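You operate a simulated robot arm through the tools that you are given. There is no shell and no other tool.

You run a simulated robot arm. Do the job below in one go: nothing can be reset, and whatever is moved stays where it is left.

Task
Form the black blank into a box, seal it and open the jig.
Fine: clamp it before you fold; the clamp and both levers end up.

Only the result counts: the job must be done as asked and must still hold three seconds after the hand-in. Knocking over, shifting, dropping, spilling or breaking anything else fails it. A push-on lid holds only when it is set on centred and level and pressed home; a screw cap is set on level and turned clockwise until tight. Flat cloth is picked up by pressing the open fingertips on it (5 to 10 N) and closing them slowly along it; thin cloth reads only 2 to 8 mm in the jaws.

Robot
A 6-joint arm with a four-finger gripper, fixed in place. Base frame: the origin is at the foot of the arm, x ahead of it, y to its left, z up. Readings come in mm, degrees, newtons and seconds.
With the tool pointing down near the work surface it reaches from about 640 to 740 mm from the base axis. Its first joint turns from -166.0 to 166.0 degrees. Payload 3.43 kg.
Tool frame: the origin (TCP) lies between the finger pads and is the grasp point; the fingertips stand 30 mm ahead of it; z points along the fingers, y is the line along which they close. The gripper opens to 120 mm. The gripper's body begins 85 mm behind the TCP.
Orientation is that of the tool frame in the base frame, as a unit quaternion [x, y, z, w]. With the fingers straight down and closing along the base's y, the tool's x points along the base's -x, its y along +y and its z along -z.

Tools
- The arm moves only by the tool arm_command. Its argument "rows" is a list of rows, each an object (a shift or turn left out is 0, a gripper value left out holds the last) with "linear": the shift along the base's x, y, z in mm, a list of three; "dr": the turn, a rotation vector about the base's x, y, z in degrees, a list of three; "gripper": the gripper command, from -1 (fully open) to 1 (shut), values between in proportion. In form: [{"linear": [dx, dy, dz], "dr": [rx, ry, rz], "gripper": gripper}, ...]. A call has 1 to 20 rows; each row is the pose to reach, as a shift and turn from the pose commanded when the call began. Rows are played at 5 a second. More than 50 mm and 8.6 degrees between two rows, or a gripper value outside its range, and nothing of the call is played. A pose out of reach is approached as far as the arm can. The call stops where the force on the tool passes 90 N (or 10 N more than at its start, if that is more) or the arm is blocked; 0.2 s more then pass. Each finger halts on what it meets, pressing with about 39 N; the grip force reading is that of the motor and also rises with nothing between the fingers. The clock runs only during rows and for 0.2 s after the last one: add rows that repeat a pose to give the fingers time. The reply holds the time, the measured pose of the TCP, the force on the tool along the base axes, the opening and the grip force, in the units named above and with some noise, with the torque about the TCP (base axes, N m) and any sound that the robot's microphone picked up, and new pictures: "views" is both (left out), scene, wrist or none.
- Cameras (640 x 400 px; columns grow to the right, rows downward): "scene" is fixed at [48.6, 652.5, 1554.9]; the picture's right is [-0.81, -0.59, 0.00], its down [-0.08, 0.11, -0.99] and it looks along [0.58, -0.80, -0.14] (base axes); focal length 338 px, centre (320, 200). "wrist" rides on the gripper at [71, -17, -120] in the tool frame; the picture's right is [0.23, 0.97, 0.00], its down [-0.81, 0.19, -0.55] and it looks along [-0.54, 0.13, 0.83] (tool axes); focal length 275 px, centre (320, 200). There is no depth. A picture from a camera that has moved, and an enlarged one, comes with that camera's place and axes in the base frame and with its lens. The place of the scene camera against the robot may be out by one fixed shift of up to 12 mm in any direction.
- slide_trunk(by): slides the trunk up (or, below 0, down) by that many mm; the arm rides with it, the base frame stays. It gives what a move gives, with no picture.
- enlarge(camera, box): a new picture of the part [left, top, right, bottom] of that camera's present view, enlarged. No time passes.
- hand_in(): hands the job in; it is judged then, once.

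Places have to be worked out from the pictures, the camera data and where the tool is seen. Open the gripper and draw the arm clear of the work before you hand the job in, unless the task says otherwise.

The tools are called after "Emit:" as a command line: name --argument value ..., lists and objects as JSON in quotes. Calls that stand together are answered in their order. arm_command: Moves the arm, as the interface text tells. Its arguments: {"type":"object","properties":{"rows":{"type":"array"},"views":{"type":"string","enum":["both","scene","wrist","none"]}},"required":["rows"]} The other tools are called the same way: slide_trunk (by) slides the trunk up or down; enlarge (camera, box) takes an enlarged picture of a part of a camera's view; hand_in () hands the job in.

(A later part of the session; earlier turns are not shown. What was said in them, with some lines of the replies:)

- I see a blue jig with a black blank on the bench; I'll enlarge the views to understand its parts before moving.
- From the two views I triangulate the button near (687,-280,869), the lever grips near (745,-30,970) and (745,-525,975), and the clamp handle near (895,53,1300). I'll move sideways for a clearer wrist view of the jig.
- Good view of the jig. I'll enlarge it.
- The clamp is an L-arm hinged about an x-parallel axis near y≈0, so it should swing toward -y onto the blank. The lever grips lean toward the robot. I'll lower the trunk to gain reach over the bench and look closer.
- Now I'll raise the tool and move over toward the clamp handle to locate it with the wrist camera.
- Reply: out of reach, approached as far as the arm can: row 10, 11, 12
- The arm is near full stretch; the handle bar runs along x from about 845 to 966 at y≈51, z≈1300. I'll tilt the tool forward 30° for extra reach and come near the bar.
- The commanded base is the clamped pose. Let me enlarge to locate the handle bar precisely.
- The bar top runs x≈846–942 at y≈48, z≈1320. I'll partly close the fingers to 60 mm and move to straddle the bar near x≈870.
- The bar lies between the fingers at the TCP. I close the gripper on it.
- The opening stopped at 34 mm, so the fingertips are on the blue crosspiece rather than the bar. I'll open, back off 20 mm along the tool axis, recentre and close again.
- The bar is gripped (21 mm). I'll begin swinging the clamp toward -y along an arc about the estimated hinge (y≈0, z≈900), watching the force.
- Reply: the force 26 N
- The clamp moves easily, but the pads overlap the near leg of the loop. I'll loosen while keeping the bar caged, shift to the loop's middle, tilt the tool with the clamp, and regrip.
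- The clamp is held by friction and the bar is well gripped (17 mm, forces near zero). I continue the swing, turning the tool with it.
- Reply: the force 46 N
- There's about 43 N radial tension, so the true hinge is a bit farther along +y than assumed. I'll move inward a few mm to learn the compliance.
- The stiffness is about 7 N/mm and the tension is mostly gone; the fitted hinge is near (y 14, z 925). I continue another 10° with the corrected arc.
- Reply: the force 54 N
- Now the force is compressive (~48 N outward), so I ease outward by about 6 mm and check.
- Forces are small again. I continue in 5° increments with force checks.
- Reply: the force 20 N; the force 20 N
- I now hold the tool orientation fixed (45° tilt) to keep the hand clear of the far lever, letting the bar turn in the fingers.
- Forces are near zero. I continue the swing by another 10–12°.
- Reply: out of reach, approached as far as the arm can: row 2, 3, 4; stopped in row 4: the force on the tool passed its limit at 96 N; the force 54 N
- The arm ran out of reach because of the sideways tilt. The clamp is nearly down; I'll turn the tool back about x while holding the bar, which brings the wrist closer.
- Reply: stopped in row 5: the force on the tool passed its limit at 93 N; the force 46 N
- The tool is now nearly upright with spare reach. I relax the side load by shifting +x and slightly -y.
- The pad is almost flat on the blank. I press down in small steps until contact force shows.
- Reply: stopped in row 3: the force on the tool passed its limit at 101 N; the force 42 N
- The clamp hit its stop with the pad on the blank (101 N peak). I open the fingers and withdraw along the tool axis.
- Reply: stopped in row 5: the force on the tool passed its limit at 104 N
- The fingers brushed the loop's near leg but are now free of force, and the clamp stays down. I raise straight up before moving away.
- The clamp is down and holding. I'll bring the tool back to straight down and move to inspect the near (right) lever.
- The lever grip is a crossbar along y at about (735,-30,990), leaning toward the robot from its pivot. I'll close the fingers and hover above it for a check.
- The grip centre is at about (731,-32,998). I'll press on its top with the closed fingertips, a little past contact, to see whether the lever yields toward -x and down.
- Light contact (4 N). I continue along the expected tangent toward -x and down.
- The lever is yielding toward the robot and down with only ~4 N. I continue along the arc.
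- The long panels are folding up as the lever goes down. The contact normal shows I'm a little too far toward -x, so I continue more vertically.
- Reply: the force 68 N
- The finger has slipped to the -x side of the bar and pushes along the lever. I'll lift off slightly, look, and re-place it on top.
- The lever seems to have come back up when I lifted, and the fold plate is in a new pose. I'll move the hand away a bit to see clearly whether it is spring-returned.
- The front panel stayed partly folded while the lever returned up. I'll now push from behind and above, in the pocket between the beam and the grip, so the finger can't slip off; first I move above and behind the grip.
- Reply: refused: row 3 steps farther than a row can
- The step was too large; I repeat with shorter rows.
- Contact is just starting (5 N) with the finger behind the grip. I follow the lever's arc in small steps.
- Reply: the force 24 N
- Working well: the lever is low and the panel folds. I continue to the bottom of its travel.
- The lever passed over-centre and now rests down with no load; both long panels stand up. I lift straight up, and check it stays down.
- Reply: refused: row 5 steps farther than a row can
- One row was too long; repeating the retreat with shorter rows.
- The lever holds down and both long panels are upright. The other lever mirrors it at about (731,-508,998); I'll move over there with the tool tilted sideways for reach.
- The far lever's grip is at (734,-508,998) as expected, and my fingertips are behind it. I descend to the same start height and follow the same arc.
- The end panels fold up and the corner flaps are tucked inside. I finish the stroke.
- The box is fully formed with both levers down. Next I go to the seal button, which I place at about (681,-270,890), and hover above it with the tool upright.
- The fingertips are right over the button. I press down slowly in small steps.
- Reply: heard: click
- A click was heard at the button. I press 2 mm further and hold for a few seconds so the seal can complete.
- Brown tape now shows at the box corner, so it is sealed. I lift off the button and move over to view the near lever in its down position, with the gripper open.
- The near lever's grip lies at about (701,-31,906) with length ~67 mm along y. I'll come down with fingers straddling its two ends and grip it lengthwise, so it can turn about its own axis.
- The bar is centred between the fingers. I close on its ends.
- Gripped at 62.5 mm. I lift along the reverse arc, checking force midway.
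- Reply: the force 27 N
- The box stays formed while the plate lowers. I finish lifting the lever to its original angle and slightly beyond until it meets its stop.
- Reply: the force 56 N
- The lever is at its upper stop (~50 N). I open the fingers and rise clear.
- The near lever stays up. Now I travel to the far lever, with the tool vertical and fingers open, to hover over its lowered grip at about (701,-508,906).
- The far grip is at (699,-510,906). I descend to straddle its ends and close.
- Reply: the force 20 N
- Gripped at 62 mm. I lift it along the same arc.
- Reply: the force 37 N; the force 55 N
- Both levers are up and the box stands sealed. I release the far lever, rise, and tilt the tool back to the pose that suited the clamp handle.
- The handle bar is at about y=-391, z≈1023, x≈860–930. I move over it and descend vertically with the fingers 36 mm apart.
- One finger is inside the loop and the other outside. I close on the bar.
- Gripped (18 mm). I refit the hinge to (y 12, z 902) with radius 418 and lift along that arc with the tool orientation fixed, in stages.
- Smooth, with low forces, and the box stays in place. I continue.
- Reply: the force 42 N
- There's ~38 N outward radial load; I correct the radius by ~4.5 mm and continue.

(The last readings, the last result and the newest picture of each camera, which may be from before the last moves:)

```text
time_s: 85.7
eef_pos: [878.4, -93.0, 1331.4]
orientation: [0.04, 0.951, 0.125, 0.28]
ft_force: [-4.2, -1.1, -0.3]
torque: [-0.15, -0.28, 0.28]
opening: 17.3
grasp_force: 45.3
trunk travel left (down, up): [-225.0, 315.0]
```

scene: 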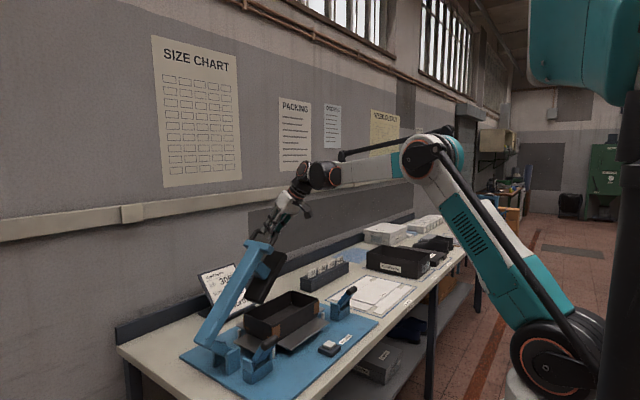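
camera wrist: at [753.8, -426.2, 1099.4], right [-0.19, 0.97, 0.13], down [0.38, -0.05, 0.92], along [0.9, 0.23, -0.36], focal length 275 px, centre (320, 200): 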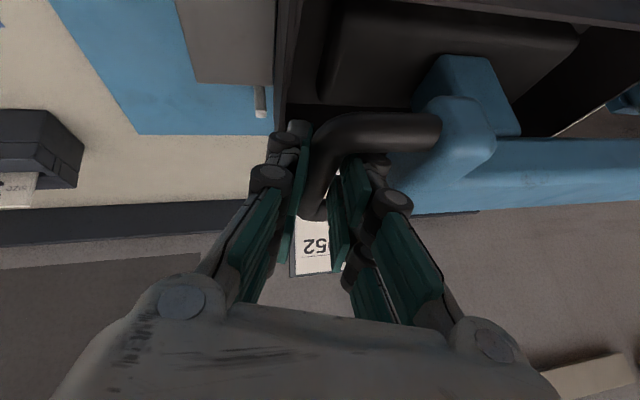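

Nearly upright with forces near zero. I continue to the original open angle.

Emit:
arm_command --rows '[{"linear": [0, 18, 3.6]}, {"linear": [0, 35.8, 6.6]}, {"linear": [0, 54, 8.6]}, {"linear": [0, 72.1, 10.1]}, {"linear": [0, 90, 10.5]}, {"linear": [0, 108.6, 10.4]}, {"linear": [0, 120, 10]}, {"linear": [0, 130, 9.3]}]'

Emit:
enlarge --camera "scene" --box '[175, 215, 395, 395]'

```text
time_s: 87.5
eef_pos: [878.8, 37.9, 1341.3]
orientation: [0.039, 0.951, 0.125, 0.28]
ft_force: [-0.9, 0.7, -0.4]
torque: [-0.08, 0.05, 0.18]
opening: 17.4
grasp_force: 45.6
trunk travel left (down, up): [-225.0, 315.0]
camera wrist: at [753.5, 4.6, 1397.6], right [-0.19, 0.97, 0.13], down [0.38, -0.05, 0.92], along [0.9, 0.22, -0.36], focal length 275 px, centre (320, 200)
```

scene: 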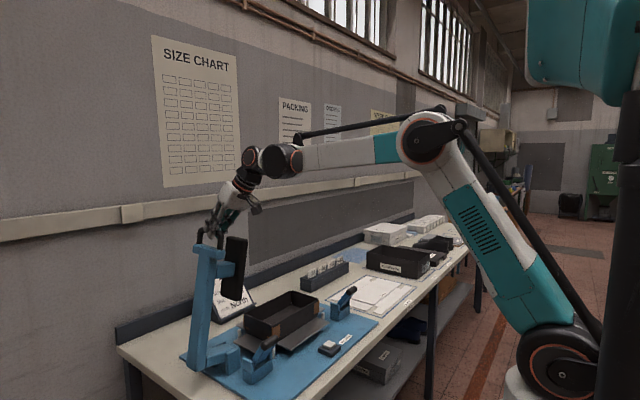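
wrist: 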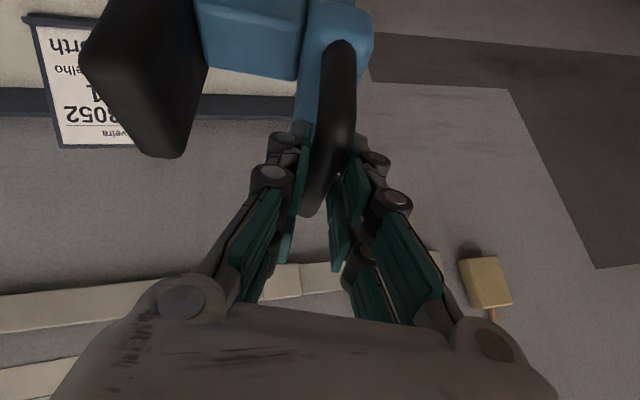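

```text
2.22 times, centred on (285, 305) of scene
camera zoom: at [48.6, 652.5, 1554.9], right [-0.81, -0.59, 0.0], down [-0.08, 0.11, -0.99], along [0.58, -0.8, -0.14], focal length 752 px, centre (398, -33)
```

zoom: 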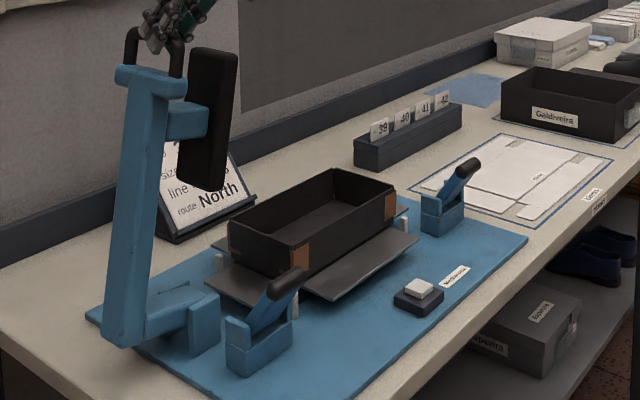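

The clamp is essentially back up and the box is formed and taped. I push a few millimetres more to reach its stop.

Emit:
arm_command --rows '[{"linear": [0, 3, -0.3]}, {"linear": [0, 6, -0.7]}, {"linear": [0, 8, -1]}]' --views "none"

```text
time_s: 88.3
eef_pos: [878.7, 42.7, 1340.5]
orientation: [0.04, 0.951, 0.123, 0.28]
ft_force: [-5.4, -6.5, -6.3]
torque: [-0.17, 0.56, 0.21]
opening: 17.5
grasp_force: 44.7
trunk travel left (down, up): [-225.0, 315.0]
```

Emit:
arm_command --rows '[{"linear": [0, 2, 0]}, {"linear": [0, 4, 0]}]' --views "none"

```text
time_s: 88.9
eef_pos: [878.5, 43.4, 1341.0]
orientation: [0.041, 0.951, 0.124, 0.281]
ft_force: [-0.8, -17.5, 1.4]
torque: [-0.39, 0.09, -0.12]
opening: 18.0
grasp_force: 45.0
trunk travel left (down, up): [-225.0, 315.0]
```

It's at the stop (17 N, no more travel). I open the fingers and back away upward along the tool axis, then toward the robot.

Emit:
arm_command --rows '[{"linear": [0, 0, 0], "gripper": 0.4}, {"linear": [0, 0, 0], "gripper": 0.1}, {"linear": [0, 0, 20], "gripper": 0}, {"linear": [-5, 0, 50], "gripper": 0}, {"linear": [-35, -5, 80], "gripper": 0}, {"linear": [-70, -10, 95], "gripper": 0}, {"linear": [-115, -15, 100], "gripper": 0}, {"linear": [-155, -25, 100], "dr": [-3, 7, 0], "gripper": -0.5}, {"linear": [-195, -35, 100], "dr": [-6, 14, 0], "gripper": -1}, {"linear": [-235, -45, 100], "dr": [-9, 21, 0], "gripper": -1}, {"linear": [-275, -55, 100], "dr": [-11, 27, 0], "gripper": -1}, {"linear": [-300, -60, 100], "dr": [-12, 32, 0], "gripper": -1}]'

Emit:
enlarge --camera "scene" --box '[175, 215, 395, 395]'

Emit:
enlarge --camera "wrist" --box '[0, 0, 440, 300]'

```text
time_s: 91.5
eef_pos: [584.0, -11.5, 1438.2]
orientation: [0.044, 0.999, 0.01, 0.009]
ft_force: [0.7, 0.0, 0.0]
torque: [0.0, -0.06, 0.01]
opening: 119.9
grasp_force: 0.1
trunk travel left (down, up): [-225.0, 315.0]
camera wrist: at [508.6, -26.1, 1557.0], right [-0.15, 0.99, 0.02], down [0.81, 0.11, 0.57], along [0.56, 0.1, -0.82], focal length 275 px, centre (320, 200)
```

scene: 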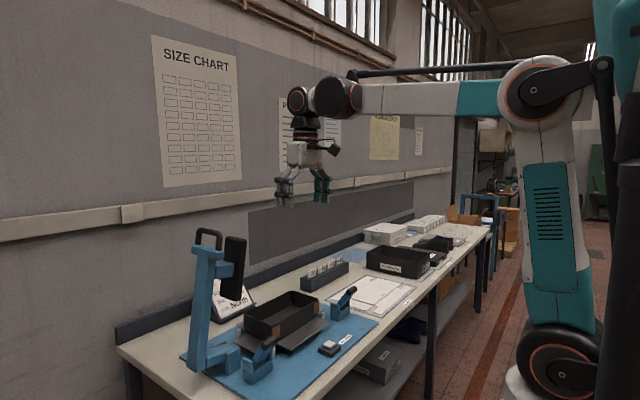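
wrist: 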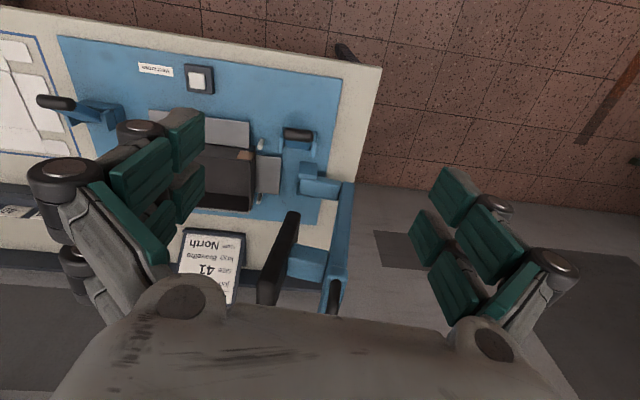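

```text
2.22 times, centred on (285, 305) of scene
camera zoom: at [48.6, 652.5, 1554.9], right [-0.81, -0.59, 0.0], down [-0.08, 0.11, -0.99], along [0.58, -0.8, -0.14], focal length 752 px, centre (398, -33)
```

zoom: 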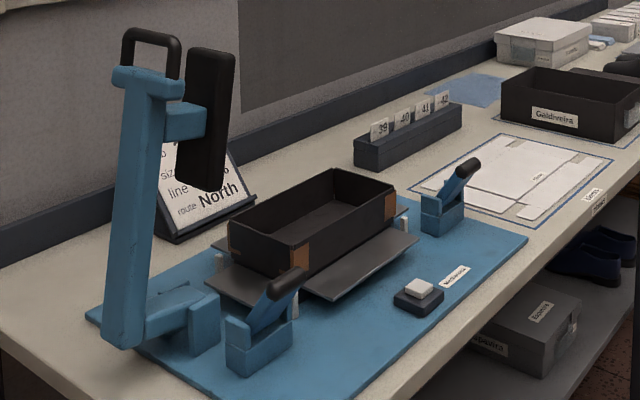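

```text
1.33 times, centred on (220, 150) of wrist
camera zoom: at [508.6, -26.1, 1557.0], right [-0.15, 0.99, 0.02], down [0.81, 0.11, 0.57], along [0.56, 0.1, -0.82], focal length 367 px, centre (453, 267)
```

zoom: 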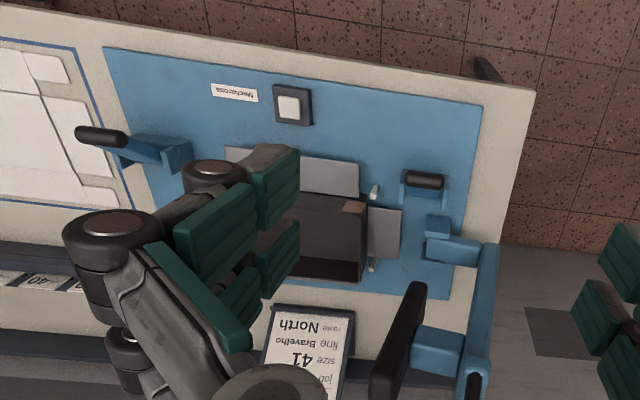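

Everything looks right: clamp and both levers up, box formed. I take one more look from directly above the box to confirm all corners are sealed.

Emit:
arm_command --rows '[{"linear": [0, -45, 0]}, {"linear": [0, -90, 0]}, {"linear": [0, -135, 0]}, {"linear": [0, -180, 0]}, {"linear": [0, -225, 0]}, {"linear": [0, -250, 0]}, {"linear": [0, -250, 0]}]'

Emit:
enlarge --camera "wrist" --box '[170, 40, 450, 240]'

```text
time_s: 93.1
eef_pos: [578.9, -263.0, 1439.9]
orientation: [0.042, 0.999, 0.01, 0.01]
ft_force: [-0.3, -0.4, 0.2]
torque: [0.01, 0.0, 0.04]
opening: 120.0
grasp_force: 0.1
trunk travel left (down, up): [-225.0, 315.0]
camera wrist: at [504.3, -277.1, 1558.5], right [-0.15, 0.99, 0.02], down [0.81, 0.11, 0.57], along [0.56, 0.1, -0.82], focal length 275 px, centre (320, 200)
```

scene: 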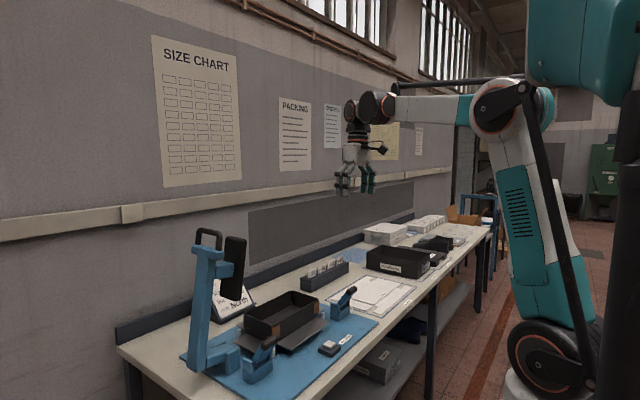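
wrist: 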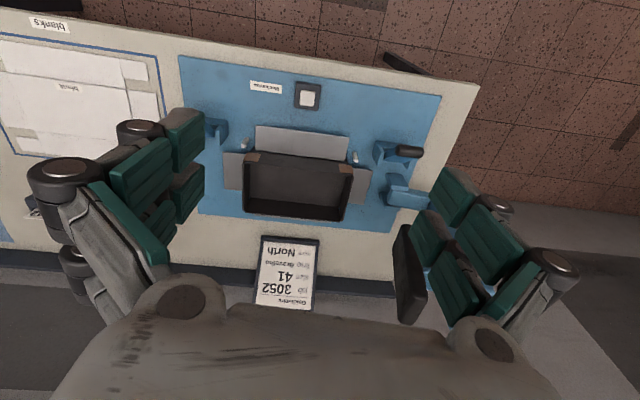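

```text
2.00 times, centred on (310, 140) of wrist
camera zoom: at [504.3, -277.1, 1558.5], right [-0.15, 0.99, 0.02], down [0.81, 0.11, 0.57], along [0.56, 0.1, -0.82], focal length 551 px, centre (340, 320)
```

zoom: 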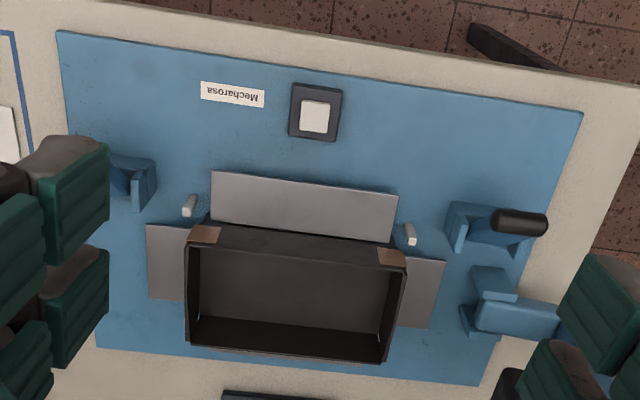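

The box is square and taped at its visible corners. The fold plates are flat, the clamp and both levers are up, the gripper is open and the arm is clear. I hand the job in.

Emit:
hand_in

```text
The job is handed in.
```

I formed the black blank into a box, sealed it and opened the jig, then handed the job in. The reply only confirms that it was received, not whether it passed.

- **Clamp:** I lowered it onto the blank until it met its stop, before doing any folding.
- **Folding:** The near lever folded the two long sides and the far lever folded the two ends. My first push on the near lever slipped off partway, so I pushed it again, and that time it went fully down.
- **Sealing:** I pressed the button, heard a click, and held it for about three seconds. Tape showed at the three corners I could see. The fourth corner was never clearly visible.
- **Jig:** Both levers are back up against their stops. The clamp is up against its stop too.

In the last pictures nothing else on the bench looked moved. The gripper is open and the arm is clear of the work.
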